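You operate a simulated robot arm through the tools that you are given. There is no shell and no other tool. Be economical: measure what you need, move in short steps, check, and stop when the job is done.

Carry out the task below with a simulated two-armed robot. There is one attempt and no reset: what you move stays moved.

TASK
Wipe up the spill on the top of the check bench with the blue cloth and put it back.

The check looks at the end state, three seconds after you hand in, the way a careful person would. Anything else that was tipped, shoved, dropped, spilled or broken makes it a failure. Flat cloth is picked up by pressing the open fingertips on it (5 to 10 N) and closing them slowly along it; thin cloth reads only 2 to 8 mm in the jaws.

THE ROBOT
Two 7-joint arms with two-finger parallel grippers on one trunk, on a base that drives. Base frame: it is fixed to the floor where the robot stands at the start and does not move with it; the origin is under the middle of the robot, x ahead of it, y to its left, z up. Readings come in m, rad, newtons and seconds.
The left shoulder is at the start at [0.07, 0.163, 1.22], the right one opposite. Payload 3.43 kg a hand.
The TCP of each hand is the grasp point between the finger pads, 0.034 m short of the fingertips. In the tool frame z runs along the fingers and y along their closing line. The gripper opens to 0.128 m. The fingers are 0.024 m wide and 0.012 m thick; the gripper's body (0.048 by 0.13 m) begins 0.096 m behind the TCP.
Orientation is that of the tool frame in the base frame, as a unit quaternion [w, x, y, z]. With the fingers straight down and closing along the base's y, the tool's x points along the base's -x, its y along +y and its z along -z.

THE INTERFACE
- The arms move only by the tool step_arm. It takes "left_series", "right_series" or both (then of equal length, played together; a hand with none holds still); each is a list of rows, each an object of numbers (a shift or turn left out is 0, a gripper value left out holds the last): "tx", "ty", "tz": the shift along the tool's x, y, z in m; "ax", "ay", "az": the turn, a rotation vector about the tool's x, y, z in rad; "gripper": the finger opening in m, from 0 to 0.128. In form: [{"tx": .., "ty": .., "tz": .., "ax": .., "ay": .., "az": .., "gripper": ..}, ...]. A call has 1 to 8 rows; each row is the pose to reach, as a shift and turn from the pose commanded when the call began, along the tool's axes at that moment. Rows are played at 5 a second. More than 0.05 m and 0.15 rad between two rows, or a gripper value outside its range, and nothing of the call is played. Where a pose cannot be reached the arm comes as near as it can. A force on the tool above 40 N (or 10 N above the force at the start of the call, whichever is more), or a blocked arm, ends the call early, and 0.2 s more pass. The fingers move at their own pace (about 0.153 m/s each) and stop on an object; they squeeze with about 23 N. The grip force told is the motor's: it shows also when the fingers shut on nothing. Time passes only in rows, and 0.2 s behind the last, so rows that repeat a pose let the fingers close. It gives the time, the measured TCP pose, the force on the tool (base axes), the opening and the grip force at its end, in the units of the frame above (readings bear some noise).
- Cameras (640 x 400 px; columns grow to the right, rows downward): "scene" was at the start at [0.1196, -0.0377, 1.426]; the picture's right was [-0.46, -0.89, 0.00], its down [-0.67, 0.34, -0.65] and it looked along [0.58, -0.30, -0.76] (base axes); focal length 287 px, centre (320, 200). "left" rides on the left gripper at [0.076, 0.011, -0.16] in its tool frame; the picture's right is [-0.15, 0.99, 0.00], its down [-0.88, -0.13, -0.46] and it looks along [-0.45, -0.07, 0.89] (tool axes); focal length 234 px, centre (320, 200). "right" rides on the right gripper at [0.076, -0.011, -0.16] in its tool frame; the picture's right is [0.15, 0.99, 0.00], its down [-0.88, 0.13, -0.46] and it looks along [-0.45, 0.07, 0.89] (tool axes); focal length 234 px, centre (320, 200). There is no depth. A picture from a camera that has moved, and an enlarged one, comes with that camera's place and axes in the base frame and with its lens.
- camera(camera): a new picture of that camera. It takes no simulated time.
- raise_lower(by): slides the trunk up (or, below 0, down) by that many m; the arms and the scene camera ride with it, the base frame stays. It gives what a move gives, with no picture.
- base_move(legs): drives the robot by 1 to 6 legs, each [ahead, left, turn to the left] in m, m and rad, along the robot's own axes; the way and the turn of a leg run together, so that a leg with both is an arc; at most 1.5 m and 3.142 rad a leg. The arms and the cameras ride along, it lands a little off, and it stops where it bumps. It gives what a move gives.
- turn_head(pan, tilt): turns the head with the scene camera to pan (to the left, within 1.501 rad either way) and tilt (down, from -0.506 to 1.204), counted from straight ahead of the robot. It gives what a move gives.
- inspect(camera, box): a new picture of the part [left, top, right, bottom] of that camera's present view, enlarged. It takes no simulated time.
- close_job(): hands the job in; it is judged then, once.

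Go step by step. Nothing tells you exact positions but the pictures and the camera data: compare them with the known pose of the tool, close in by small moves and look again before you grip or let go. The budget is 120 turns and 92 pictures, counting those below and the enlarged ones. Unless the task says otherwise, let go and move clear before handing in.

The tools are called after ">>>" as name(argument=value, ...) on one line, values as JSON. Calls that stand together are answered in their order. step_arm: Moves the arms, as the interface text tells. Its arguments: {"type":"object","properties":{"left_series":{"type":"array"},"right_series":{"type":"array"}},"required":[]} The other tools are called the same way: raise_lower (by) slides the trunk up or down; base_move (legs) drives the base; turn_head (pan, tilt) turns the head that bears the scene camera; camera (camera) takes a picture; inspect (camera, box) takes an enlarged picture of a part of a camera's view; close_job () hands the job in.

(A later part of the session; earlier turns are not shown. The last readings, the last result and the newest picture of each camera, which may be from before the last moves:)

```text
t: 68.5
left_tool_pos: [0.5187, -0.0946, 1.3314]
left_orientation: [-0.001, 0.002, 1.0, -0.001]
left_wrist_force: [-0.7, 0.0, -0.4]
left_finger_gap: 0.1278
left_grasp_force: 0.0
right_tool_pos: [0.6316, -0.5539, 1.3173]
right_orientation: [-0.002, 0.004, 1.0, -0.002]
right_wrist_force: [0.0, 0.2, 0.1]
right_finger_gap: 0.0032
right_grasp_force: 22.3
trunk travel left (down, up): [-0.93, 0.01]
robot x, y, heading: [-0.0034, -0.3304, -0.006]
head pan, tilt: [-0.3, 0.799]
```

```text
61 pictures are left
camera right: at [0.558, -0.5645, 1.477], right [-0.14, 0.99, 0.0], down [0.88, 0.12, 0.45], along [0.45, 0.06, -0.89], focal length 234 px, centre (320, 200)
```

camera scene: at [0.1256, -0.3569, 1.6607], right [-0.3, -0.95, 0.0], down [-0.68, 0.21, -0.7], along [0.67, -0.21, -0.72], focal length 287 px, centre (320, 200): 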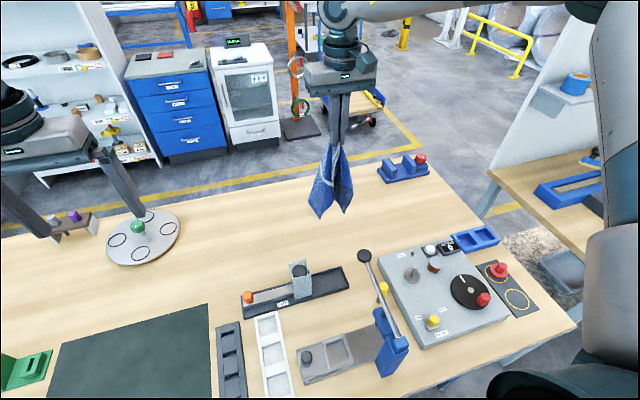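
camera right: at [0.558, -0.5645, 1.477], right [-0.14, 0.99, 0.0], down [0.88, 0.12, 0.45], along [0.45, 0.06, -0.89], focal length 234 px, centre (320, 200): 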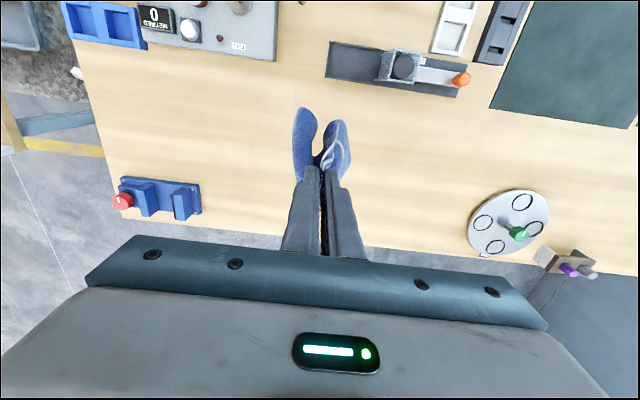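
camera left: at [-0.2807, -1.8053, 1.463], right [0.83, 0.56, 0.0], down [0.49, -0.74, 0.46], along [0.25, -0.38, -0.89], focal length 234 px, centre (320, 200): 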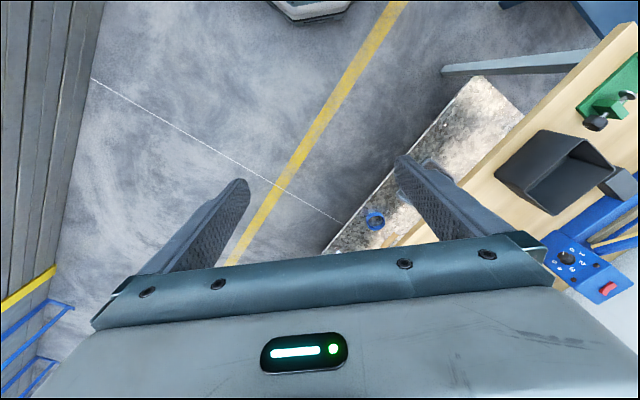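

The cloth hangs clear over an empty stretch; the spill is just beyond it. I'll move the hand forward to about x = 0.85, then lower with the trunk.

>>> step_arm(right_series=[{"tx": -0.03}, {"tx": -0.06, "ty": 0.004}, {"tx": -0.09, "ty": 0.008}, {"tx": -0.12, "ty": 0.012, "tz": 0.02}, {"tx": -0.15, "ty": 0.015, "tz": 0.04}, {"tx": -0.18, "ty": 0.015, "tz": 0.06}, {"tx": -0.21, "ty": 0.015, "tz": 0.07}, {"tx": -0.21, "ty": 0.015, "tz": 0.07}])

>>> camera(camera="scene")

```text
t: 70.3
left_tool_pos: [0.5198, -0.096, 1.3311]
left_orientation: [0.0, 0.001, 1.0, 0.0]
left_wrist_force: [-0.5, -0.1, -0.1]
left_finger_gap: 0.1277
left_grasp_force: 0.1
right_tool_pos: [0.7021, -0.6139, 1.283]
right_orientation: [-0.003, 0.006, 1.0, 0.0]
right_wrist_force: [-1.0, 0.4, 0.1]
right_finger_gap: 0.0032
right_grasp_force: 22.6
right hand out of reach, approached as far as the arm can: row 2, 3, 4, 5, 6, 7, 8
trunk travel left (down, up): [-0.93, 0.01]
robot x, y, heading: [-0.0028, -0.3365, -0.001]
head pan, tilt: [-0.3, 0.799]
```

```text
60 pictures are left
camera scene: at [0.1261, -0.3589, 1.6606], right [-0.3, -0.95, 0.0], down [-0.68, 0.21, -0.7], along [0.67, -0.21, -0.72], focal length 287 px, centre (320, 200)
```

scene: 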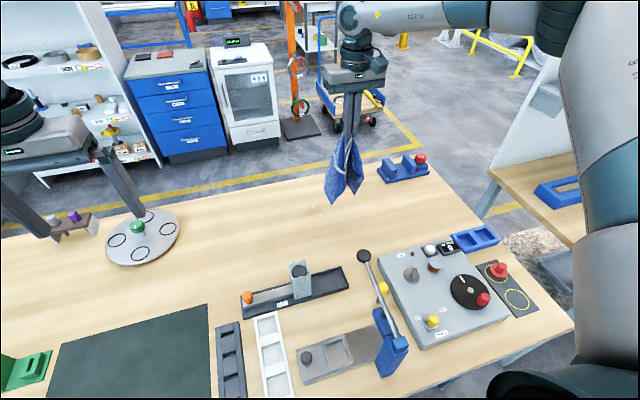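

The spill is visible at about (0.80, -0.545). The hand is too high relative to the shoulder for reach, so I'll lower the arm (not the trunk) while moving over the spill.

>>> step_arm(right_series=[{"tz": 0.03}, {"tz": 0.06, "ty": 0.015}, {"tz": 0.08, "ty": 0.03, "tx": -0.02}, {"tz": 0.1, "ty": 0.045, "tx": -0.04}, {"tz": 0.11, "ty": 0.06, "tx": -0.07}, {"tz": 0.11, "ty": 0.074, "tx": -0.1}, {"tz": 0.11, "ty": 0.074, "tx": -0.13}])

>>> camera(camera="scene")

```text
t: 71.9
left_tool_pos: [0.5192, -0.097, 1.3308]
left_orientation: [0.0, 0.001, 1.0, 0.0]
left_wrist_force: [-0.4, 0.1, -0.5]
left_finger_gap: 0.1279
left_grasp_force: 0.0
right_tool_pos: [0.6829, -0.6175, 1.2247]
right_orientation: [-0.003, 0.005, 1.0, 0.0]
right_wrist_force: [-0.1, -0.8, 0.0]
right_finger_gap: 0.0032
right_grasp_force: 23.2
right hand out of reach, approached as far as the arm can: row 1, 2, 3, 4, 5, 6, 7
trunk travel left (down, up): [-0.93, 0.01]
robot x, y, heading: [-0.0033, -0.3306, -0.008]
head pan, tilt: [-0.3, 0.799]
```

```text
59 pictures are left
camera scene: at [0.1258, -0.3592, 1.6606], right [-0.3, -0.95, 0.0], down [-0.68, 0.21, -0.7], along [0.67, -0.21, -0.72], focal length 287 px, centre (320, 200)
```

scene: 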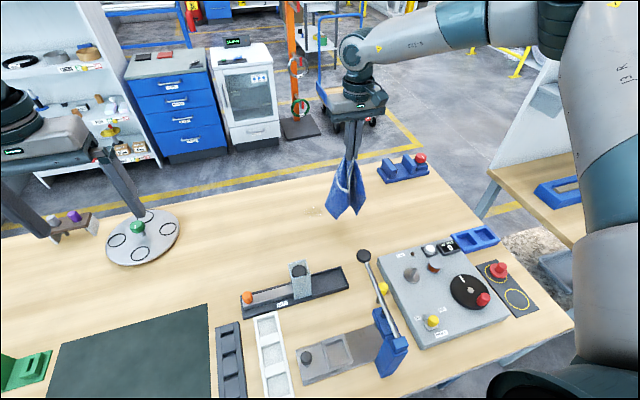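

It seems commands had run past reach. A small trunk move resets the commanded pose, then I'll shift in smaller steps.

>>> raise_lower(by=-0.04)

>>> step_arm(right_series=[{"tz": 0.02}, {"tz": 0.03, "ty": 0.03}, {"tz": 0.03, "ty": 0.06}, {"tz": 0.03, "ty": 0.075, "tx": -0.03}, {"tz": 0.03, "ty": 0.075, "tx": -0.06}])

```text
t: 72.7
left_tool_pos: [0.5198, -0.0957, 1.2912]
left_orientation: [-0.001, 0.002, 1.0, 0.0]
left_wrist_force: [-0.6, -0.3, -0.1]
left_finger_gap: 0.1279
left_grasp_force: 0.0
right_tool_pos: [0.6822, -0.6178, 1.1859]
right_orientation: [-0.001, 0.003, 1.0, 0.0]
right_wrist_force: [0.4, 0.4, -0.1]
right_finger_gap: 0.0034
right_grasp_force: 23.1
trunk travel left (down, up): [-0.89, 0.05]
robot x, y, heading: [-0.0049, -0.3335, -0.003]
head pan, tilt: [-0.3, 0.799]
```

```text
t: 73.9
left_tool_pos: [0.5197, -0.0958, 1.2926]
left_orientation: [-0.001, 0.001, 1.0, -0.001]
left_wrist_force: [-0.5, -0.2, -0.4]
left_finger_gap: 0.1282
left_grasp_force: 0.0
right_tool_pos: [0.6657, -0.5933, 1.1854]
right_orientation: [-0.003, 0.005, 1.0, 0.001]
right_wrist_force: [-0.3, -0.4, 0.3]
right_finger_gap: 0.0032
right_grasp_force: 23.0
right hand out of reach, approached as far as the arm can: row 1, 2, 3, 4, 5
trunk travel left (down, up): [-0.89, 0.05]
robot x, y, heading: [-0.0008, -0.3329, -0.003]
head pan, tilt: [-0.3, 0.799]
```

The arm seems stuck in an awkward joint pose. I'll reset, draw up and back a bit, then extend again at a lower shoulder-relative height.

>>> raise_lower(by=0.04)

>>> step_arm(right_series=[{"tz": -0.03}, {"tz": -0.06, "tx": 0.01}, {"tz": -0.09, "tx": 0.03, "ty": 0.01}, {"tz": -0.09, "tx": 0.06, "ty": 0.02}])

>>> camera(camera="scene")

```text
t: 74.8
left_tool_pos: [0.5189, -0.0965, 1.3302]
left_orientation: [-0.001, 0.001, 1.0, 0.001]
left_wrist_force: [0.5, -0.7, 0.3]
left_finger_gap: 0.1279
left_grasp_force: 0.1
right_tool_pos: [0.667, -0.5936, 1.2262]
right_orientation: [-0.002, 0.004, 1.0, 0.0]
right_wrist_force: [0.6, 0.2, -0.2]
right_finger_gap: 0.0033
right_grasp_force: 23.3
trunk travel left (down, up): [-0.93, 0.01]
robot x, y, heading: [-0.0041, -0.3309, -0.005]
head pan, tilt: [-0.3, 0.799]
```

```text
t: 75.8
left_tool_pos: [0.5182, -0.0951, 1.3312]
left_orientation: [0.0, 0.001, 1.0, 0.0]
left_wrist_force: [0.1, -0.5, -0.3]
left_finger_gap: 0.1278
left_grasp_force: 0.0
right_tool_pos: [0.6056, -0.5709, 1.3175]
right_orientation: [-0.001, 0.003, 1.0, 0.0]
right_wrist_force: [1.5, 1.5, 0.2]
right_finger_gap: 0.0032
right_grasp_force: 22.5
trunk travel left (down, up): [-0.93, 0.01]
robot x, y, heading: [-0.0027, -0.3332, -0.006]
head pan, tilt: [-0.3, 0.799]
```

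```text
58 pictures are left
camera scene: at [0.1238, -0.3585, 1.6608], right [-0.3, -0.95, 0.0], down [-0.68, 0.21, -0.7], along [0.67, -0.21, -0.72], focal length 287 px, centre (320, 200)
```

scene: 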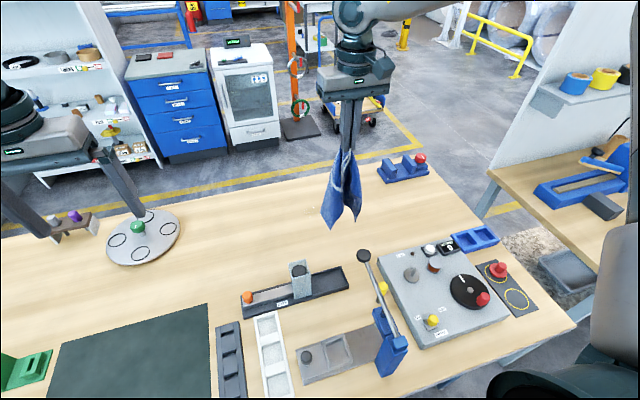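

>>> step_arm(right_series=[{"tz": 0.03, "tx": -0.02}, {"tz": 0.06, "tx": -0.04}, {"tz": 0.09, "tx": -0.05}, {"tz": 0.12, "tx": -0.06}])

```text
t: 76.8
left_tool_pos: [0.5193, -0.0972, 1.3319]
left_orientation: [-0.001, 0.002, 1.0, -0.001]
left_wrist_force: [-0.1, 0.9, 0.3]
left_finger_gap: 0.1282
left_grasp_force: 0.0
right_tool_pos: [0.6519, -0.587, 1.2053]
right_orientation: [-0.001, 0.005, 1.0, 0.001]
right_wrist_force: [-0.6, -0.8, 0.8]
right_finger_gap: 0.0035
right_grasp_force: 23.3
right hand out of reach, approached as far as the arm can: row 3, 4
trunk travel left (down, up): [-0.93, 0.01]
robot x, y, heading: [0.0006, -0.3328, -0.005]
head pan, tilt: [-0.3, 0.799]
```

>>> step_arm(right_series=[{"az": 0.12}, {"az": 0.24}, {"az": 0.36}, {"az": 0.48}, {"az": 0.6}])

```text
t: 78.0
left_tool_pos: [0.5181, -0.0961, 1.3309]
left_orientation: [0.0, 0.002, 1.0, -0.001]
left_wrist_force: [0.5, -0.6, 0.1]
left_finger_gap: 0.1278
left_grasp_force: 0.2
right_tool_pos: [0.6508, -0.5869, 1.2063]
right_orientation: [-0.003, 0.302, 0.953, 0.0]
right_wrist_force: [-1.2, -0.7, 0.0]
right_finger_gap: 0.0034
right_grasp_force: 22.9
trunk travel left (down, up): [-0.93, 0.01]
robot x, y, heading: [-0.001, -0.3309, -0.006]
head pan, tilt: [-0.3, 0.799]
```

>>> step_arm(right_series=[{"tz": 0.02}, {"tz": 0.04}, {"tz": 0.05}])

```text
t: 78.8
left_tool_pos: [0.5195, -0.0951, 1.3306]
left_orientation: [-0.001, 0.002, 1.0, 0.0]
left_wrist_force: [0.2, -0.3, -0.5]
left_finger_gap: 0.1279
left_grasp_force: 0.0
right_tool_pos: [0.6365, -0.599, 1.1702]
right_orientation: [-0.001, 0.3, 0.954, 0.0]
right_wrist_force: [0.1, -1.0, -0.3]
right_finger_gap: 0.0033
right_grasp_force: 22.8
right hand out of reach, approached as far as the arm can: row 1, 2, 3
trunk travel left (down, up): [-0.93, 0.01]
robot x, y, heading: [0.0025, -0.3337, -0.007]
head pan, tilt: [-0.3, 0.799]
```

Reach looks like a sphere about the shoulder, so a lower trunk with the hand up should reach further. I'll undo the yaw, raise the hand, and lower the trunk in alternation.

>>> step_arm(right_series=[{"tz": -0.03, "az": -0.12}, {"tz": -0.06, "az": -0.24}, {"tz": -0.09, "az": -0.36}, {"tz": -0.12, "az": -0.48}, {"tz": -0.15, "az": -0.6}])

>>> raise_lower(by=-0.12)

>>> step_arm(right_series=[{"tx": -0.02, "ty": 0.01}, {"tx": -0.05, "ty": 0.02}, {"tx": -0.08, "ty": 0.03}, {"tx": -0.11, "ty": 0.04}, {"tx": -0.14, "ty": 0.04}])

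```text
t: 80.0
left_tool_pos: [0.5177, -0.0957, 1.3317]
left_orientation: [0.0, 0.001, 1.0, 0.0]
left_wrist_force: [1.1, 0.4, -0.4]
left_finger_gap: 0.1279
left_grasp_force: 0.0
right_tool_pos: [0.6366, -0.5983, 1.3223]
right_orientation: [-0.001, 0.004, 1.0, 0.0]
right_wrist_force: [-0.3, -0.1, -0.2]
right_finger_gap: 0.0034
right_grasp_force: 22.7
trunk travel left (down, up): [-0.93, 0.01]
robot x, y, heading: [-0.0017, -0.3332, 0.001]
head pan, tilt: [-0.3, 0.799]
```

```text
t: 81.5
left_tool_pos: [0.5193, -0.0966, 1.211]
left_orientation: [0.0, 0.002, 1.0, 0.0]
left_wrist_force: [-0.1, -0.5, 0.5]
left_finger_gap: 0.1278
left_grasp_force: 0.1
right_tool_pos: [0.6395, -0.5981, 1.2006]
right_orientation: [-0.001, 0.005, 1.0, 0.0]
right_wrist_force: [-0.2, 0.7, -0.8]
right_finger_gap: 0.0033
right_grasp_force: 23.0
trunk travel left (down, up): [-0.81, 0.13]
robot x, y, heading: [-0.0015, -0.3303, 0.0]
head pan, tilt: [-0.3, 0.799]
```

```text
t: 82.7
left_tool_pos: [0.5211, -0.0968, 1.2108]
left_orientation: [-0.001, 0.0, 1.0, -0.001]
left_wrist_force: [-0.1, -0.2, -0.4]
left_finger_gap: 0.128
left_grasp_force: 0.1
right_tool_pos: [0.7005, -0.6019, 1.2065]
right_orientation: [-0.002, 0.004, 1.0, 0.001]
right_wrist_force: [0.5, -0.4, -0.7]
right_finger_gap: 0.0031
right_grasp_force: 23.4
right hand out of reach, approached as far as the arm can: row 2, 3, 4, 5
trunk travel left (down, up): [-0.81, 0.13]
robot x, y, heading: [-0.0019, -0.3311, -0.005]
head pan, tilt: [-0.3, 0.799]
```

The arm reaches further when the target is more to its own side, so turning the robot left brings the shoulder forward and gives a better angle. I'll check base clearance by looking down.

>>> turn_head(pan=0.0, tilt=1.2)

>>> camera(camera="scene")

```text
t: 83.5
left_tool_pos: [0.5202, -0.0957, 1.2101]
left_orientation: [-0.001, 0.001, 1.0, 0.0]
left_wrist_force: [0.0, 0.0, 0.2]
left_finger_gap: 0.1279
left_grasp_force: 0.0
right_tool_pos: [0.6995, -0.6013, 1.2069]
right_orientation: [-0.001, 0.004, 1.0, 0.001]
right_wrist_force: [-0.1, 0.2, -0.1]
right_finger_gap: 0.0032
right_grasp_force: 23.0
trunk travel left (down, up): [-0.81, 0.13]
robot x, y, heading: [0.0001, -0.3334, -0.001]
head pan, tilt: [0.0, 1.201]
```

```text
57 pictures are left
camera scene: at [0.1042, -0.335, 1.513], right [0.0, -1.0, 0.0], down [-0.93, 0.0, -0.36], along [0.36, 0.0, -0.93], focal length 287 px, centre (320, 200)
```

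scene: 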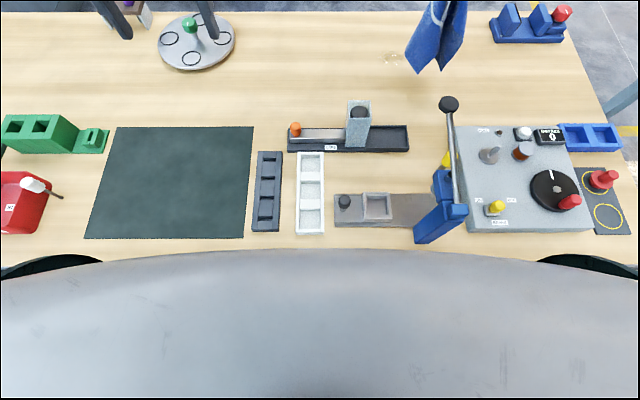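

Clear top view: the spill is at (0.79, -0.545) and the bench edge at x ≈ 0.23. I'll test whether tilting the fingers outward gains reach.

>>> step_arm(right_series=[{"ay": -0.12}, {"ay": -0.24, "tx": -0.02}, {"ay": -0.36, "tx": -0.04}, {"ay": -0.48, "tx": -0.06}, {"ay": -0.6, "tx": -0.08}, {"ay": -0.7, "tx": -0.1}, {"ay": -0.7, "tx": -0.12, "ty": 0.02}, {"ay": -0.7, "tx": -0.12, "ty": 0.05}])

>>> camera(camera="scene")

```text
t: 85.3
left_tool_pos: [0.5194, -0.0962, 1.2119]
left_orientation: [-0.001, 0.002, 1.0, 0.0]
left_wrist_force: [-0.1, 0.5, 0.1]
left_finger_gap: 0.128
left_grasp_force: 0.0
right_tool_pos: [0.8083, -0.5605, 1.2095]
right_orientation: [0.342, 0.004, 0.94, -0.001]
right_wrist_force: [-0.6, 1.0, -1.4]
right_finger_gap: 0.0032
right_grasp_force: 22.8
right hand out of reach, approached as far as the arm can: row 8
trunk travel left (down, up): [-0.81, 0.13]
robot x, y, heading: [-0.0027, -0.3296, -0.004]
head pan, tilt: [0.0, 1.201]
```

```text
56 pictures are left
camera scene: at [0.1041, -0.3346, 1.513], right [0.0, -1.0, 0.0], down [-0.93, 0.0, -0.36], along [0.36, 0.0, -0.93], focal length 287 px, centre (320, 200)
```

scene: 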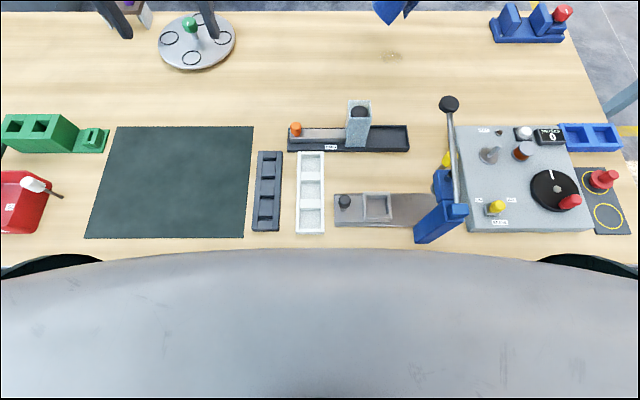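

Tilting works: the hand is over (0.81, -0.56). Lower the trunk so the tail touches just beyond the spill, and look.

>>> raise_lower(by=-0.07)

>>> turn_head(pan=-0.25, tilt=0.75)

>>> camera(camera="scene")

>>> camera(camera="right")

```text
t: 86.4
left_tool_pos: [0.5191, -0.0966, 1.1404]
left_orientation: [-0.001, 0.002, 1.0, 0.0]
left_wrist_force: [-0.7, -0.3, -0.4]
left_finger_gap: 0.1284
left_grasp_force: 0.0
right_tool_pos: [0.8085, -0.5601, 1.1384]
right_orientation: [0.342, 0.005, 0.94, -0.001]
right_wrist_force: [-0.8, 0.2, 1.2]
right_finger_gap: 0.0032
right_grasp_force: 22.8
trunk travel left (down, up): [-0.74, 0.2]
robot x, y, heading: [0.0002, -0.3321, -0.003]
head pan, tilt: [0.0, 1.201]
```

```text
t: 87.3
left_tool_pos: [0.5198, -0.0967, 1.1393]
left_orientation: [-0.001, 0.002, 1.0, 0.0]
left_wrist_force: [0.8, -0.5, -0.2]
left_finger_gap: 0.1284
left_grasp_force: 0.0
right_tool_pos: [0.8094, -0.5604, 1.1391]
right_orientation: [0.342, 0.004, 0.94, 0.0]
right_wrist_force: [0.5, -0.2, 0.1]
right_finger_gap: 0.0034
right_grasp_force: 22.7
trunk travel left (down, up): [-0.74, 0.2]
robot x, y, heading: [-0.002, -0.3306, -0.003]
head pan, tilt: [-0.25, 0.75]
```

```text
55 pictures are left
camera scene: at [0.129, -0.3555, 1.4745], right [-0.25, -0.97, 0.0], down [-0.66, 0.17, -0.73], along [0.71, -0.18, -0.68], focal length 287 px, centre (320, 200)
```

scene: 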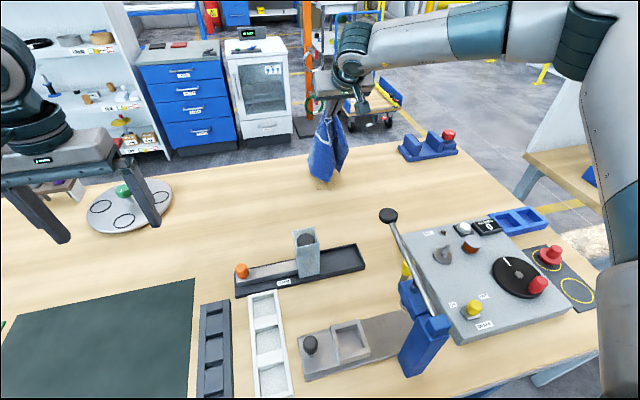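

```text
54 pictures are left
camera right: at [0.649, -0.5712, 1.2119], right [-0.1, 0.99, -0.09], down [0.38, 0.13, 0.91], along [0.92, 0.06, -0.39], focal length 234 px, centre (320, 200)
```

right: 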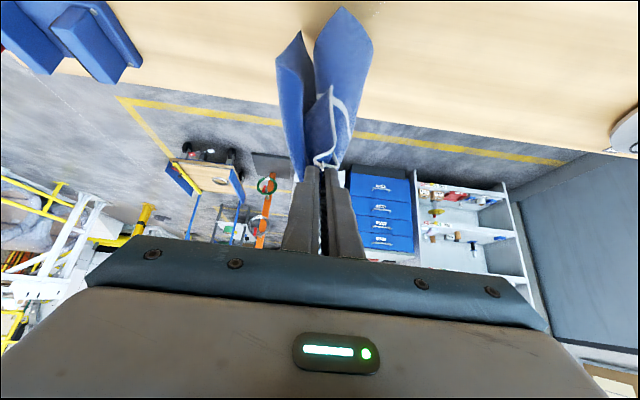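

Tail is about at the surface over the spill. I'll lower further and pull back to lay it.

>>> raise_lower(by=-0.05)

>>> step_arm(right_series=[{"tx": 0.021, "tz": 0.002}, {"tx": 0.042, "tz": 0.004}, {"tx": 0.063, "tz": 0.006}, {"tx": 0.085, "tz": 0.007}])

>>> raise_lower(by=-0.05)

>>> camera(camera="scene")

>>> camera(camera="right")

```text
t: 88.2
left_tool_pos: [0.519, -0.0956, 1.0919]
left_orientation: [0.0, 0.001, 1.0, -0.001]
left_wrist_force: [-0.1, -0.3, 0.3]
left_finger_gap: 0.128
left_grasp_force: 0.1
right_tool_pos: [0.8084, -0.56, 1.0885]
right_orientation: [0.341, 0.004, 0.94, -0.001]
right_wrist_force: [-0.4, -0.5, -0.1]
right_finger_gap: 0.0033
right_grasp_force: 22.9
trunk travel left (down, up): [-0.69, 0.25]
robot x, y, heading: [-0.0033, -0.3319, -0.006]
head pan, tilt: [-0.25, 0.75]
```

```text
t: 89.2
left_tool_pos: [0.5191, -0.0969, 1.0912]
left_orientation: [-0.001, 0.001, 1.0, 0.0]
left_wrist_force: [0.1, 0.2, -0.7]
left_finger_gap: 0.1281
left_grasp_force: 0.1
right_tool_pos: [0.7474, -0.5609, 1.0296]
right_orientation: [0.342, 0.004, 0.94, 0.0]
right_wrist_force: [0.0, -1.0, -0.2]
right_finger_gap: 0.0033
right_grasp_force: 22.8
trunk travel left (down, up): [-0.69, 0.25]
robot x, y, heading: [-0.0029, -0.3295, -0.0]
head pan, tilt: [-0.25, 0.75]
```

```text
t: 90.1
left_tool_pos: [0.5196, -0.0963, 1.0409]
left_orientation: [-0.001, 0.002, 1.0, 0.0]
left_wrist_force: [0.0, -0.7, 0.9]
left_finger_gap: 0.1281
left_grasp_force: 0.0
right_tool_pos: [0.747, -0.5606, 0.9798]
right_orientation: [0.343, 0.005, 0.939, -0.001]
right_wrist_force: [0.1, 0.4, 0.1]
right_finger_gap: 0.0032
right_grasp_force: 23.1
trunk travel left (down, up): [-0.64, 0.3]
robot x, y, heading: [-0.0022, -0.3296, -0.004]
head pan, tilt: [-0.25, 0.75]
```

```text
53 pictures are left
camera scene: at [0.1284, -0.3556, 1.3747], right [-0.25, -0.97, 0.0], down [-0.66, 0.17, -0.73], along [0.71, -0.18, -0.68], focal length 287 px, centre (320, 200)
```

scene: 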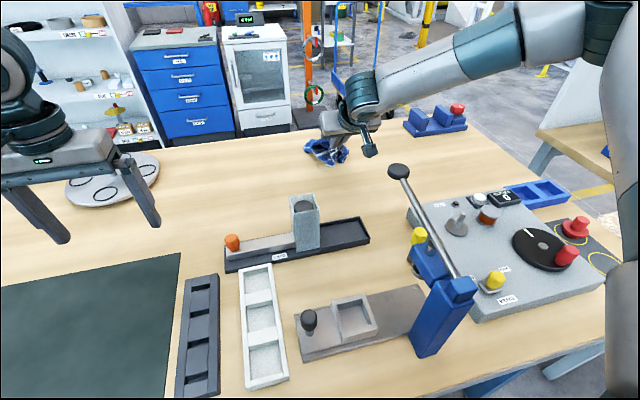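

```text
52 pictures are left
camera right: at [0.5877, -0.5705, 1.0526], right [-0.1, 0.99, -0.09], down [0.38, 0.13, 0.92], along [0.92, 0.06, -0.39], focal length 234 px, centre (320, 200)
```

right: 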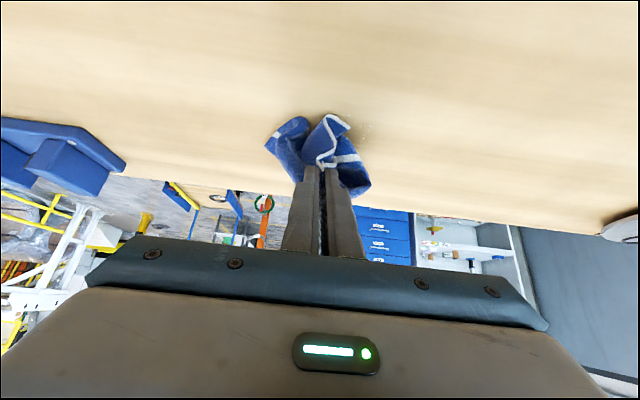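

The cloth is bunched at the tips and the spill peeks out at about (0.79, -0.52). I'll lower nearly to the surface and shift left over it.

>>> raise_lower(by=-0.04)

>>> step_arm(right_series=[{"ty": 0.02}, {"ty": 0.035, "tx": 0.003, "tz": 0.004}, {"ty": 0.035, "tx": 0.006, "tz": 0.008}])

>>> camera(camera="right")

```text
t: 91.0
left_tool_pos: [0.5191, -0.0964, 1.0011]
left_orientation: [-0.001, 0.002, 1.0, 0.0]
left_wrist_force: [0.9, 0.0, 0.6]
left_finger_gap: 0.128
left_grasp_force: 0.1
right_tool_pos: [0.7478, -0.5595, 0.9395]
right_orientation: [0.343, 0.005, 0.939, -0.001]
right_wrist_force: [0.8, -0.4, 1.5]
right_finger_gap: 0.0033
right_grasp_force: 23.1
trunk travel left (down, up): [-0.6, 0.34]
robot x, y, heading: [-0.0024, -0.33, 0.004]
head pan, tilt: [-0.25, 0.75]
```

```text
t: 91.8
left_tool_pos: [0.5189, -0.0961, 1.0001]
left_orientation: [-0.002, 0.001, 1.0, 0.0]
left_wrist_force: [0.7, 0.8, -0.2]
left_finger_gap: 0.1282
left_grasp_force: 0.0
right_tool_pos: [0.7428, -0.5325, 0.9333]
right_orientation: [0.342, 0.005, 0.94, -0.001]
right_wrist_force: [0.3, -0.4, 0.5]
right_finger_gap: 0.003
right_grasp_force: 22.6
right hand out of reach, approached as far as the arm can: row 2, 3
trunk travel left (down, up): [-0.6, 0.34]
robot x, y, heading: [-0.0062, -0.3338, -0.003]
head pan, tilt: [-0.25, 0.75]
```

```text
51 pictures are left
camera right: at [0.5838, -0.5432, 1.0064], right [-0.1, 0.99, -0.09], down [0.38, 0.13, 0.92], along [0.92, 0.06, -0.39], focal length 234 px, centre (320, 200)
```

right: 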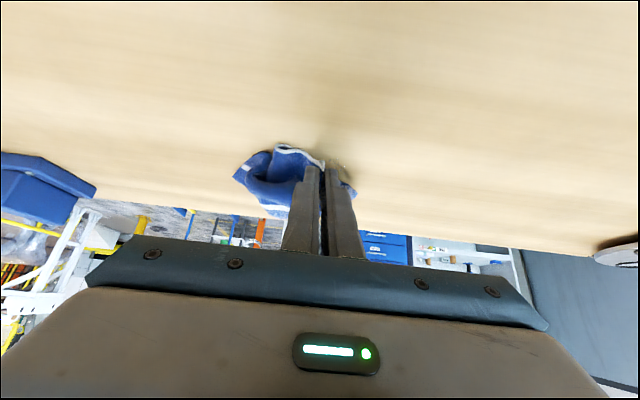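

Only remnants are visible at the fingers' left. I'll shift the base left 5 cm for side room, then rub with light pressure.

>>> base_move(legs=[[0, 0.05, 0]])

>>> step_arm(right_series=[{"tx": 0.006, "tz": 0.008}, {"tx": 0.008, "tz": 0.0105}, {"tx": 0.008, "tz": 0.0105, "ty": -0.03}, {"tx": 0.008, "tz": 0.0105, "ty": -0.06}])

>>> camera(camera="right")

```text
t: 92.7
left_tool_pos: [0.5199, -0.0472, 1.0003]
left_orientation: [0.0, 0.001, 1.0, 0.0]
left_wrist_force: [0.2, -0.1, -0.1]
left_finger_gap: 0.1279
left_grasp_force: 0.1
right_tool_pos: [0.7438, -0.4851, 0.934]
right_orientation: [0.343, 0.004, 0.939, 0.0]
right_wrist_force: [0.1, 0.3, -1.0]
right_finger_gap: 0.003
right_grasp_force: 23.0
trunk travel left (down, up): [-0.6, 0.34]
robot x, y, heading: [-0.0007, -0.2845, -0.005]
head pan, tilt: [-0.25, 0.75]
```

```text
t: 93.7
left_tool_pos: [0.519, -0.0476, 1.001]
left_orientation: [0.0, 0.002, 1.0, 0.001]
left_wrist_force: [0.0, -0.6, 0.1]
left_finger_gap: 0.1278
left_grasp_force: 0.1
right_tool_pos: [0.7434, -0.546, 0.9207]
right_orientation: [0.342, 0.004, 0.94, 0.001]
right_wrist_force: [-0.2, 0.3, 0.8]
right_finger_gap: 0.0031
right_grasp_force: 22.8
right hand out of reach, approached as far as the arm can: row 1, 2
trunk travel left (down, up): [-0.6, 0.34]
robot x, y, heading: [-0.0034, -0.2857, -0.003]
head pan, tilt: [-0.25, 0.75]
```

```text
50 pictures are left
camera right: at [0.5837, -0.5556, 0.9933], right [-0.1, 0.99, -0.09], down [0.38, 0.12, 0.92], along [0.92, 0.06, -0.39], focal length 234 px, centre (320, 200)
```

right: 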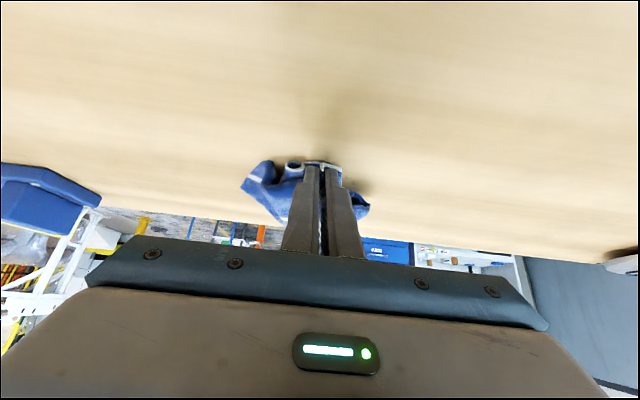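

Contact is light. I'll rub back and forth across the spill area with slight pressure.

>>> step_arm(right_series=[{"tx": 0.003, "tz": 0.004, "ty": 0.03}, {"tx": 0.003, "tz": 0.004, "ty": 0.05}, {"tx": -0.012, "tz": 0.017, "ty": 0.03}, {"tx": -0.012, "tz": 0.017, "ty": -0.01}, {"tx": -0.012, "tz": 0.017, "ty": -0.04}, {"tx": -0.027, "tz": 0.03, "ty": -0.02}, {"tx": -0.027, "tz": 0.03, "ty": 0.02}, {"tx": -0.027, "tz": 0.03, "ty": 0.04}])

>>> step_arm(right_series=[{"ty": -0.03}, {"ty": -0.06}, {"tx": 0.015, "tz": -0.013, "ty": -0.08}, {"tx": 0.03, "tz": -0.026, "ty": -0.04}, {"tx": 0.03, "tz": -0.026, "ty": 0.0}])

>>> camera(camera="right")

>>> camera(camera="scene")

```text
t: 95.5
left_tool_pos: [0.5188, -0.0473, 1.0013]
left_orientation: [-0.001, 0.001, 1.0, 0.0]
left_wrist_force: [-0.4, 0.4, -1.0]
left_finger_gap: 0.1282
left_grasp_force: 0.1
right_tool_pos: [0.7734, -0.5151, 0.921]
right_orientation: [0.341, 0.004, 0.94, 0.001]
right_wrist_force: [-0.2, 0.3, 0.5]
right_finger_gap: 0.0029
right_grasp_force: 23.4
right hand out of reach, approached as far as the arm can: row 7, 8
trunk travel left (down, up): [-0.6, 0.34]
robot x, y, heading: [-0.0027, -0.2816, -0.006]
head pan, tilt: [-0.25, 0.75]
```

```text
t: 96.7
left_tool_pos: [0.5213, -0.0484, 1.001]
left_orientation: [-0.002, 0.003, 1.0, -0.001]
left_wrist_force: [0.2, 0.2, -0.6]
left_finger_gap: 0.1279
left_grasp_force: 0.0
right_tool_pos: [0.7355, -0.5159, 0.9223]
right_orientation: [0.342, 0.006, 0.94, -0.001]
right_wrist_force: [-0.1, 0.2, -0.4]
right_finger_gap: 0.0032
right_grasp_force: 22.8
trunk travel left (down, up): [-0.6, 0.34]
robot x, y, heading: [-0.0035, -0.2843, -0.007]
head pan, tilt: [-0.25, 0.75]
```

```text
49 pictures are left
camera right: at [0.5751, -0.526, 0.9959], right [-0.1, 0.99, -0.09], down [0.38, 0.12, 0.91], along [0.92, 0.06, -0.39], focal length 234 px, centre (320, 200)
```

right: 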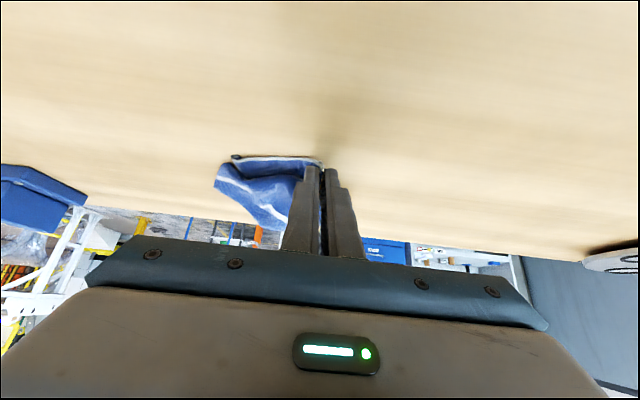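

```text
48 pictures are left
camera scene: at [0.1301, -0.3072, 1.3345], right [-0.25, -0.97, 0.0], down [-0.66, 0.17, -0.73], along [0.71, -0.18, -0.68], focal length 287 px, centre (320, 200)
```

scene: 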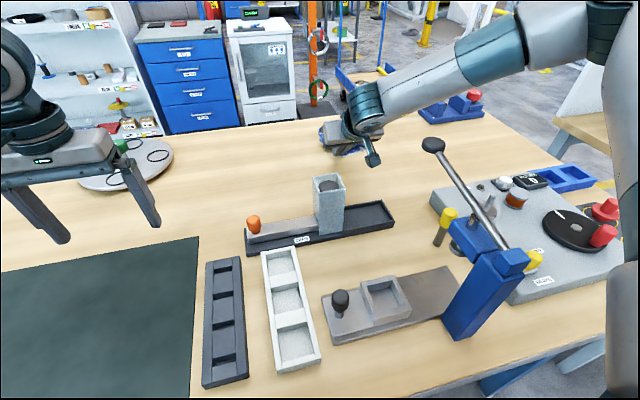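

Nothing wet shows around the cloth. I'll raise it and check underneath.

>>> raise_lower(by=0.28)

>>> turn_head(pan=-0.1, tilt=0.9)

>>> camera(camera="scene")

>>> camera(camera="right")

```text
t: 99.5
left_tool_pos: [0.5197, -0.0477, 1.2814]
left_orientation: [-0.001, 0.002, 1.0, 0.0]
left_wrist_force: [-0.7, 0.1, 0.0]
left_finger_gap: 0.128
left_grasp_force: 0.1
right_tool_pos: [0.7342, -0.5145, 1.2026]
right_orientation: [0.342, 0.005, 0.94, -0.001]
right_wrist_force: [0.3, -0.1, -1.4]
right_finger_gap: 0.0034
right_grasp_force: 22.7
trunk travel left (down, up): [-0.88, 0.06]
robot x, y, heading: [-0.001, -0.2812, -0.001]
head pan, tilt: [-0.25, 0.75]
```

```text
t: 100.2
left_tool_pos: [0.5188, -0.0478, 1.2815]
left_orientation: [-0.002, 0.002, 1.0, 0.0]
left_wrist_force: [-0.9, -0.7, 0.3]
left_finger_gap: 0.1279
left_grasp_force: 0.1
right_tool_pos: [0.7349, -0.5152, 1.2036]
right_orientation: [0.342, 0.005, 0.94, -0.001]
right_wrist_force: [0.4, -0.4, 0.3]
right_finger_gap: 0.003
right_grasp_force: 23.2
trunk travel left (down, up): [-0.88, 0.06]
robot x, y, heading: [0.0003, -0.2812, -0.001]
head pan, tilt: [-0.099, 0.901]
```

```text
47 pictures are left
camera scene: at [0.124, -0.2938, 1.6027], right [-0.1, -0.99, 0.0], down [-0.78, 0.08, -0.62], along [0.62, -0.06, -0.78], focal length 287 px, centre (320, 200)
```

scene: 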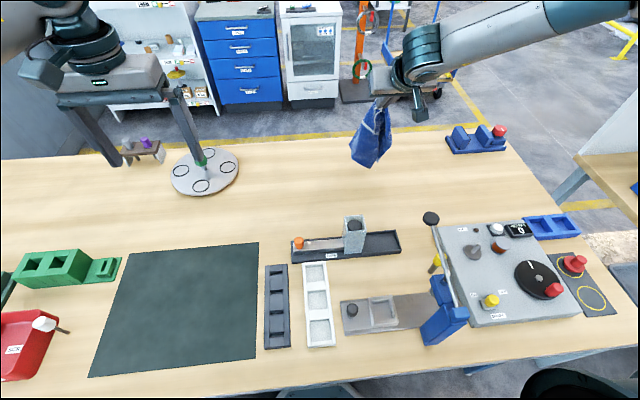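

```text
46 pictures are left
camera right: at [0.5746, -0.5254, 1.2765], right [-0.1, 0.99, -0.09], down [0.38, 0.12, 0.92], along [0.92, 0.06, -0.39], focal length 234 px, centre (320, 200)
```

right: 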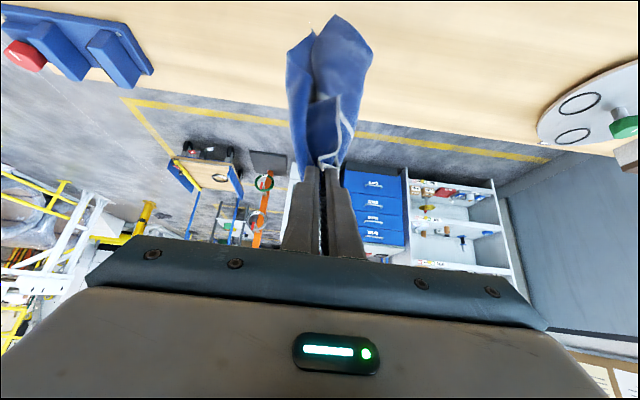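

The cloth tail hides the very spot. Start the return: raise a bit, move left 0.15 m, and look at the spot.

>>> raise_lower(by=0.05)

>>> base_move(legs=[[0, 0.15, 0]])

>>> inspect(camera="scene", box=[300, 110, 520, 250])

```text
t: 101.1
left_tool_pos: [0.5193, -0.0499, 1.33]
left_orientation: [-0.001, 0.001, 1.0, 0.0]
left_wrist_force: [-0.9, 0.5, 0.1]
left_finger_gap: 0.128
left_grasp_force: 0.0
right_tool_pos: [0.7352, -0.5161, 1.2527]
right_orientation: [0.341, 0.005, 0.94, -0.001]
right_wrist_force: [-0.7, 0.7, -0.4]
right_finger_gap: 0.003
right_grasp_force: 23.0
trunk travel left (down, up): [-0.93, 0.01]
robot x, y, heading: [-0.0019, -0.2861, -0.003]
head pan, tilt: [-0.099, 0.901]
```

```text
t: 102.5
left_tool_pos: [0.521, 0.0989, 1.333]
left_orientation: [0.0, 0.003, 1.0, 0.001]
left_wrist_force: [0.4, -0.2, -0.3]
left_finger_gap: 0.1277
left_grasp_force: 0.1
right_tool_pos: [0.7364, -0.3691, 1.2526]
right_orientation: [0.341, 0.005, 0.94, 0.0]
right_wrist_force: [0.4, -0.2, -0.4]
right_finger_gap: 0.0032
right_grasp_force: 23.2
trunk travel left (down, up): [-0.93, 0.01]
robot x, y, heading: [0.0007, -0.1331, -0.005]
head pan, tilt: [-0.099, 0.901]
```

```text
2.86 times, centred on (410, 180) of scene
camera zoom: at [0.1244, -0.1474, 1.6527], right [-0.1, -0.99, 0.0], down [-0.78, 0.08, -0.62], along [0.62, -0.06, -0.78], focal length 820 px, centre (63, 257)
```

zoom: 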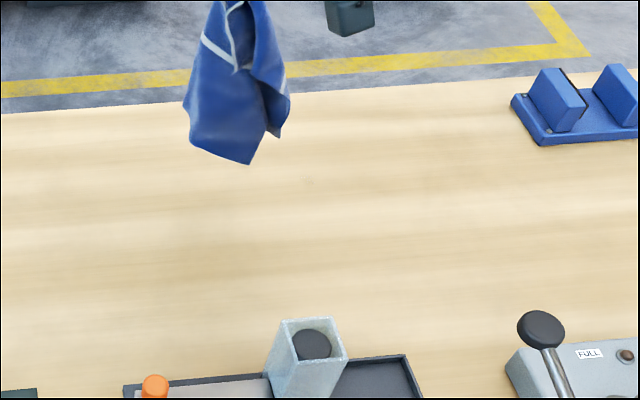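

Nearly clean; there's a faint speck near (308,181) of this zoom. Looking closer.

>>> inspect(camera="scene", box=[365, 130, 435, 180])

```text
8.00 times, centred on (400, 155) of scene
camera zoom: at [0.1244, -0.1474, 1.6527], right [-0.1, -0.99, 0.0], down [-0.78, 0.08, -0.62], along [0.62, -0.06, -0.78], focal length 2295 px, centre (-320, 560)
```

zoom: 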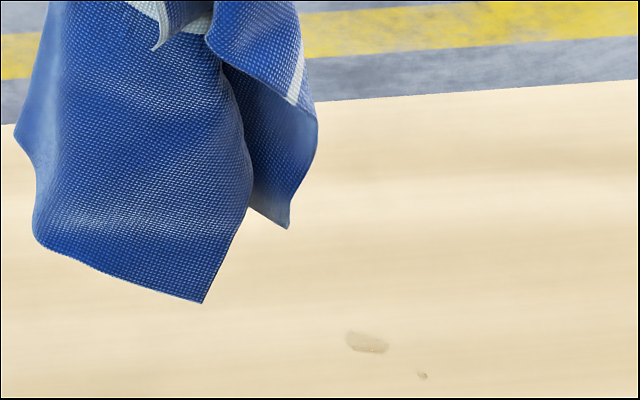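

A small residue remains at about (0.83, -0.535) plus a speck at (0.81, -0.553), farther out than I rubbed. I'll return with a bit more tilt and reach and wipe there.

>>> base_move(legs=[[0, -0.16, 0]])

>>> raise_lower(by=-0.06)

>>> step_arm(right_series=[{"ay": -0.08, "tx": -0.015, "tz": 0.013}, {"ay": -0.16, "tx": -0.03, "tz": 0.026}, {"ay": -0.24, "tx": -0.045, "tz": 0.039}, {"ay": -0.3, "tx": -0.06, "tz": 0.052}, {"ay": -0.3, "tx": -0.076, "tz": 0.064}, {"ay": -0.3, "tx": -0.09, "tz": 0.077}])

```text
t: 103.9
left_tool_pos: [0.5195, -0.0542, 1.3298]
left_orientation: [-0.001, 0.001, 1.0, -0.002]
left_wrist_force: [-0.5, -0.2, -0.1]
left_finger_gap: 0.1279
left_grasp_force: 0.0
right_tool_pos: [0.7367, -0.5206, 1.2546]
right_orientation: [0.342, 0.004, 0.94, -0.002]
right_wrist_force: [-0.5, 0.2, 0.3]
right_finger_gap: 0.0031
right_grasp_force: 23.2
trunk travel left (down, up): [-0.93, 0.01]
robot x, y, heading: [0.0023, -0.2965, -0.003]
head pan, tilt: [-0.099, 0.901]
```

```text
t: 104.9
left_tool_pos: [0.5192, -0.057, 1.2712]
left_orientation: [0.0, 0.001, 1.0, 0.0]
left_wrist_force: [-0.7, 0.7, -0.3]
left_finger_gap: 0.1278
left_grasp_force: 0.1
right_tool_pos: [0.7349, -0.5238, 1.1937]
right_orientation: [0.342, 0.005, 0.94, -0.001]
right_wrist_force: [-0.4, -0.2, 0.4]
right_finger_gap: 0.003
right_grasp_force: 23.1
trunk travel left (down, up): [-0.87, 0.07]
robot x, y, heading: [-0.0028, -0.2959, -0.004]
head pan, tilt: [-0.099, 0.901]
```

```text
t: 106.3
left_tool_pos: [0.52, -0.0559, 1.2709]
left_orientation: [-0.001, 0.001, 1.0, 0.0]
left_wrist_force: [0.3, 0.1, -0.7]
left_finger_gap: 0.1282
left_grasp_force: 0.0
right_tool_pos: [0.8225, -0.5491, 1.2148]
right_orientation: [0.479, 0.004, 0.878, -0.001]
right_wrist_force: [-0.2, -0.8, -0.9]
right_finger_gap: 0.0033
right_grasp_force: 23.2
right hand out of reach, approached as far as the arm can: row 3, 4, 5, 6
trunk travel left (down, up): [-0.87, 0.07]
robot x, y, heading: [-0.0029, -0.2915, -0.002]
head pan, tilt: [-0.099, 0.901]
```

>>> raise_lower(by=-0.28)

>>> camera(camera="right")

```text
t: 109.2
left_tool_pos: [0.5189, -0.0564, 0.991]
left_orientation: [-0.001, 0.0, 1.0, -0.001]
left_wrist_force: [0.3, 0.8, 0.3]
left_finger_gap: 0.128
left_grasp_force: 0.0
right_tool_pos: [0.8218, -0.548, 0.9349]
right_orientation: [0.478, 0.004, 0.878, -0.001]
right_wrist_force: [0.0, 0.1, 0.7]
right_finger_gap: 0.0031
right_grasp_force: 22.9
trunk travel left (down, up): [-0.59, 0.35]
robot x, y, heading: [-0.0022, -0.2949, -0.0]
head pan, tilt: [-0.099, 0.901]
```

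```text
43 pictures are left
camera right: at [0.6475, -0.5585, 0.9566], right [-0.07, 0.99, -0.12], down [0.1, 0.13, 0.99], along [0.99, 0.06, -0.1], focal length 234 px, centre (320, 200)
```

right: 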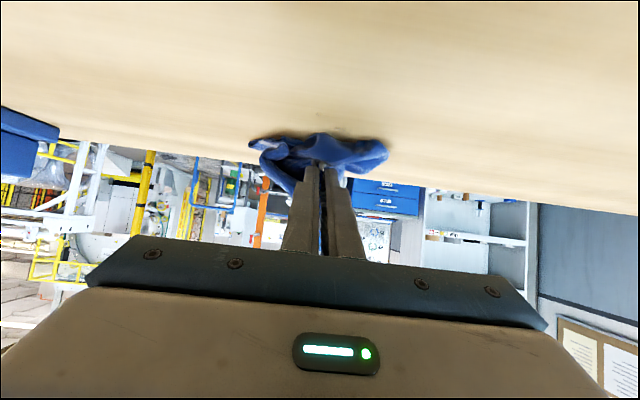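

The wad lies on the residue area. Press lightly and rub in y, and pull back and forth.

>>> step_arm(right_series=[{"tx": 0.0084, "tz": 0.0055}, {"tx": 0.0168, "tz": 0.011}, {"tx": 0.0168, "tz": 0.011, "ty": -0.03}, {"tx": 0.0168, "tz": 0.011, "ty": 0.0}, {"tx": 0.03, "tz": -0.01, "ty": 0.02}, {"tx": 0.03, "tz": -0.01, "ty": -0.02}, {"tx": 0.044, "tz": -0.031, "ty": 0.0}, {"tx": 0.044, "tz": -0.031, "ty": 0.03}])

>>> step_arm(right_series=[{"ty": -0.03}, {"tx": -0.014, "tz": 0.021, "ty": -0.03}, {"tx": -0.027, "tz": 0.042, "ty": -0.03}, {"tx": -0.027, "tz": 0.042, "ty": -0.06}, {"tx": -0.027, "tz": 0.042, "ty": -0.02}, {"tx": -0.014, "tz": 0.021, "ty": 0.0}, {"tx": 0, "tz": 0, "ty": 0.0}])

>>> camera(camera="right")

```text
t: 111.0
left_tool_pos: [0.5212, -0.0567, 0.9904]
left_orientation: [-0.001, 0.001, 1.0, 0.0]
left_wrist_force: [0.7, -0.1, 0.4]
left_finger_gap: 0.128
left_grasp_force: 0.0
right_tool_pos: [0.7722, -0.5209, 0.9148]
right_orientation: [0.478, 0.004, 0.878, 0.0]
right_wrist_force: [-0.1, -0.3, 1.1]
right_finger_gap: 0.0031
right_grasp_force: 22.9
right hand out of reach, approached as far as the arm can: row 1, 2, 4, 5, 8
trunk travel left (down, up): [-0.59, 0.35]
robot x, y, heading: [-0.0075, -0.2937, -0.004]
head pan, tilt: [-0.099, 0.901]
```

```text
t: 112.6
left_tool_pos: [0.5204, -0.0554, 0.9915]
left_orientation: [-0.001, 0.001, 1.0, 0.0]
left_wrist_force: [0.0, -0.4, 0.1]
left_finger_gap: 0.1281
left_grasp_force: 0.1
right_tool_pos: [0.77, -0.5198, 0.9162]
right_orientation: [0.478, 0.003, 0.878, 0.0]
right_wrist_force: [0.5, 0.3, 0.3]
right_finger_gap: 0.0032
right_grasp_force: 22.8
right hand out of reach, approached as far as the arm can: row 3, 5, 6
trunk travel left (down, up): [-0.59, 0.35]
robot x, y, heading: [0.0011, -0.2922, -0.003]
head pan, tilt: [-0.099, 0.901]
```

```text
42 pictures are left
camera right: at [0.5958, -0.5301, 0.9382], right [-0.07, 0.99, -0.12], down [0.1, 0.13, 0.99], along [0.99, 0.06, -0.1], focal length 234 px, centre (320, 200)
```

right: 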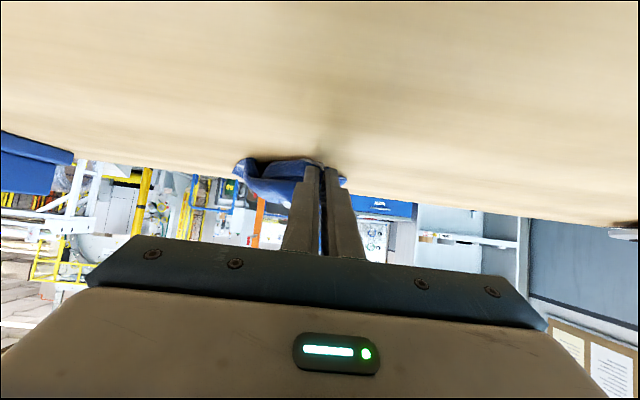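

Lift again and check the spot after moving aside.

>>> raise_lower(by=0.34)

>>> base_move(legs=[[0, 0.16, 0]])

>>> inspect(camera="scene", box=[340, 120, 480, 220])

```text
t: 115.9
left_tool_pos: [0.5205, -0.0573, 1.3301]
left_orientation: [-0.001, 0.002, 1.0, 0.001]
left_wrist_force: [0.6, 0.6, -0.1]
left_finger_gap: 0.1283
left_grasp_force: 0.1
right_tool_pos: [0.7709, -0.5201, 1.2556]
right_orientation: [0.477, 0.003, 0.879, 0.0]
right_wrist_force: [-0.1, 0.6, -1.4]
right_finger_gap: 0.0034
right_grasp_force: 23.0
trunk travel left (down, up): [-0.93, 0.01]
robot x, y, heading: [-0.0004, -0.2927, -0.002]
head pan, tilt: [-0.099, 0.901]
```

```text
t: 117.3
left_tool_pos: [0.5194, 0.0994, 1.332]
left_orientation: [-0.002, 0.001, 1.0, 0.001]
left_wrist_force: [0.5, 0.1, 0.1]
left_finger_gap: 0.128
left_grasp_force: 0.1
right_tool_pos: [0.7708, -0.3633, 1.2554]
right_orientation: [0.478, 0.004, 0.879, 0.001]
right_wrist_force: [-0.9, -0.1, 1.1]
right_finger_gap: 0.0031
right_grasp_force: 22.8
trunk travel left (down, up): [-0.93, 0.01]
robot x, y, heading: [-0.0007, -0.1344, -0.005]
head pan, tilt: [-0.099, 0.901]
```

```text
4.00 times, centred on (410, 170) of scene
camera zoom: at [0.1241, -0.1478, 1.6527], right [-0.1, -0.99, 0.0], down [-0.78, 0.08, -0.62], along [0.62, -0.06, -0.78], focal length 1148 px, centre (-40, 320)
```

zoom: 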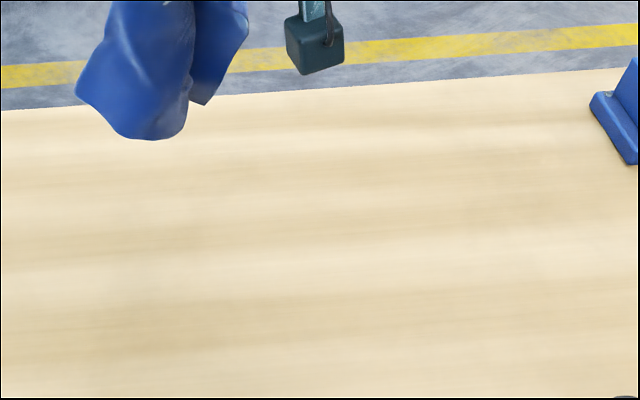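

>>> inspect(camera="scene", box=[380, 155, 450, 205])

>>> inspect(camera="scene", box=[310, 130, 450, 230])

```text
8.00 times, centred on (415, 180) of scene
camera zoom: at [0.1241, -0.1478, 1.6527], right [-0.1, -0.99, 0.0], down [-0.78, 0.08, -0.62], along [0.62, -0.06, -0.78], focal length 2295 px, centre (-440, 360)
```

zoom: 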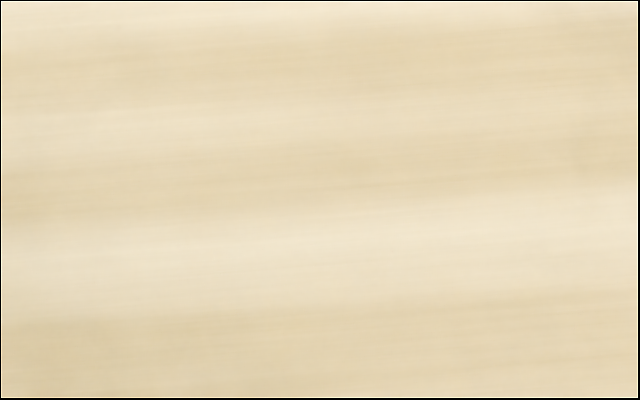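

```text
4.00 times, centred on (380, 180) of scene
camera zoom: at [0.1241, -0.1478, 1.6527], right [-0.1, -0.99, 0.0], down [-0.78, 0.08, -0.62], along [0.62, -0.06, -0.78], focal length 1148 px, centre (80, 280)
```

zoom: 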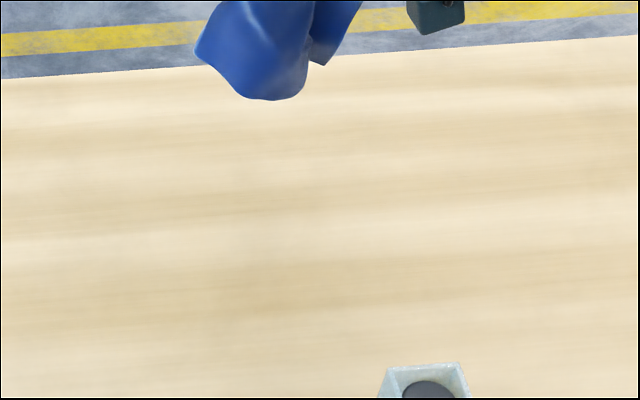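

The top is clean. Now straighten the hand, retract it, and drive back to the mat.

>>> step_arm(right_series=[{"ay": 0.125, "tx": 0.005, "tz": -0.02}, {"ay": 0.25, "tx": 0.01, "tz": -0.04}, {"ay": 0.375, "tx": 0.015, "tz": -0.06}, {"ay": 0.5, "tx": 0.02, "tz": -0.08}, {"ay": 0.625, "tx": 0.025, "tz": -0.1}, {"ay": 0.75, "tx": 0.03, "tz": -0.12}, {"ay": 0.875, "tx": 0.035, "tz": -0.14}, {"ay": 0.997, "tx": 0.039, "tz": -0.153}])

>>> base_move(legs=[[0, 0.34, 0]])

>>> camera(camera="scene")

```text
t: 119.1
left_tool_pos: [0.5206, 0.1016, 1.3298]
left_orientation: [0.0, 0.001, 1.0, -0.001]
left_wrist_force: [-0.1, 0.3, 0.5]
left_finger_gap: 0.1278
left_grasp_force: 0.0
right_tool_pos: [0.6225, -0.3604, 1.3053]
right_orientation: [-0.002, 0.003, 1.0, 0.001]
right_wrist_force: [0.5, -0.4, 0.3]
right_finger_gap: 0.0033
right_grasp_force: 22.9
trunk travel left (down, up): [-0.93, 0.01]
robot x, y, heading: [-0.0011, -0.1332, -0.001]
head pan, tilt: [-0.099, 0.901]
```

```text
t: 121.3
left_tool_pos: [0.5204, 0.4401, 1.3316]
left_orientation: [-0.002, 0.002, 1.0, 0.002]
left_wrist_force: [-0.3, 0.8, 0.8]
left_finger_gap: 0.1281
left_grasp_force: 0.1
right_tool_pos: [0.6203, -0.0218, 1.3055]
right_orientation: [0.0, 0.004, 1.0, 0.002]
right_wrist_force: [-0.7, 0.1, -0.6]
right_finger_gap: 0.0034
right_grasp_force: 23.4
trunk travel left (down, up): [-0.93, 0.01]
robot x, y, heading: [-0.0004, 0.2046, -0.002]
head pan, tilt: [-0.099, 0.901]
```

```text
38 pictures are left
camera scene: at [0.1244, 0.1935, 1.6527], right [-0.1, -0.99, 0.0], down [-0.78, 0.08, -0.62], along [0.62, -0.06, -0.78], focal length 287 px, centre (320, 200)
```

scene: 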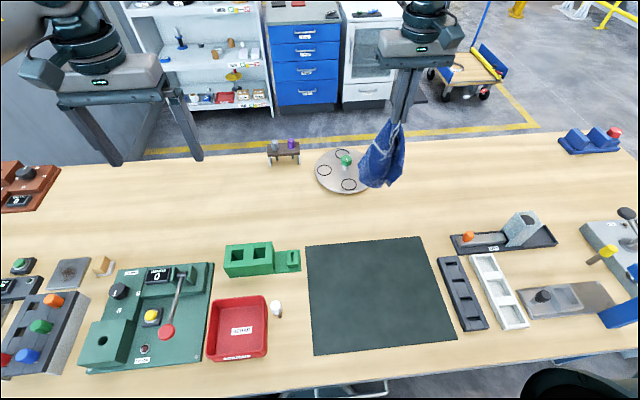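

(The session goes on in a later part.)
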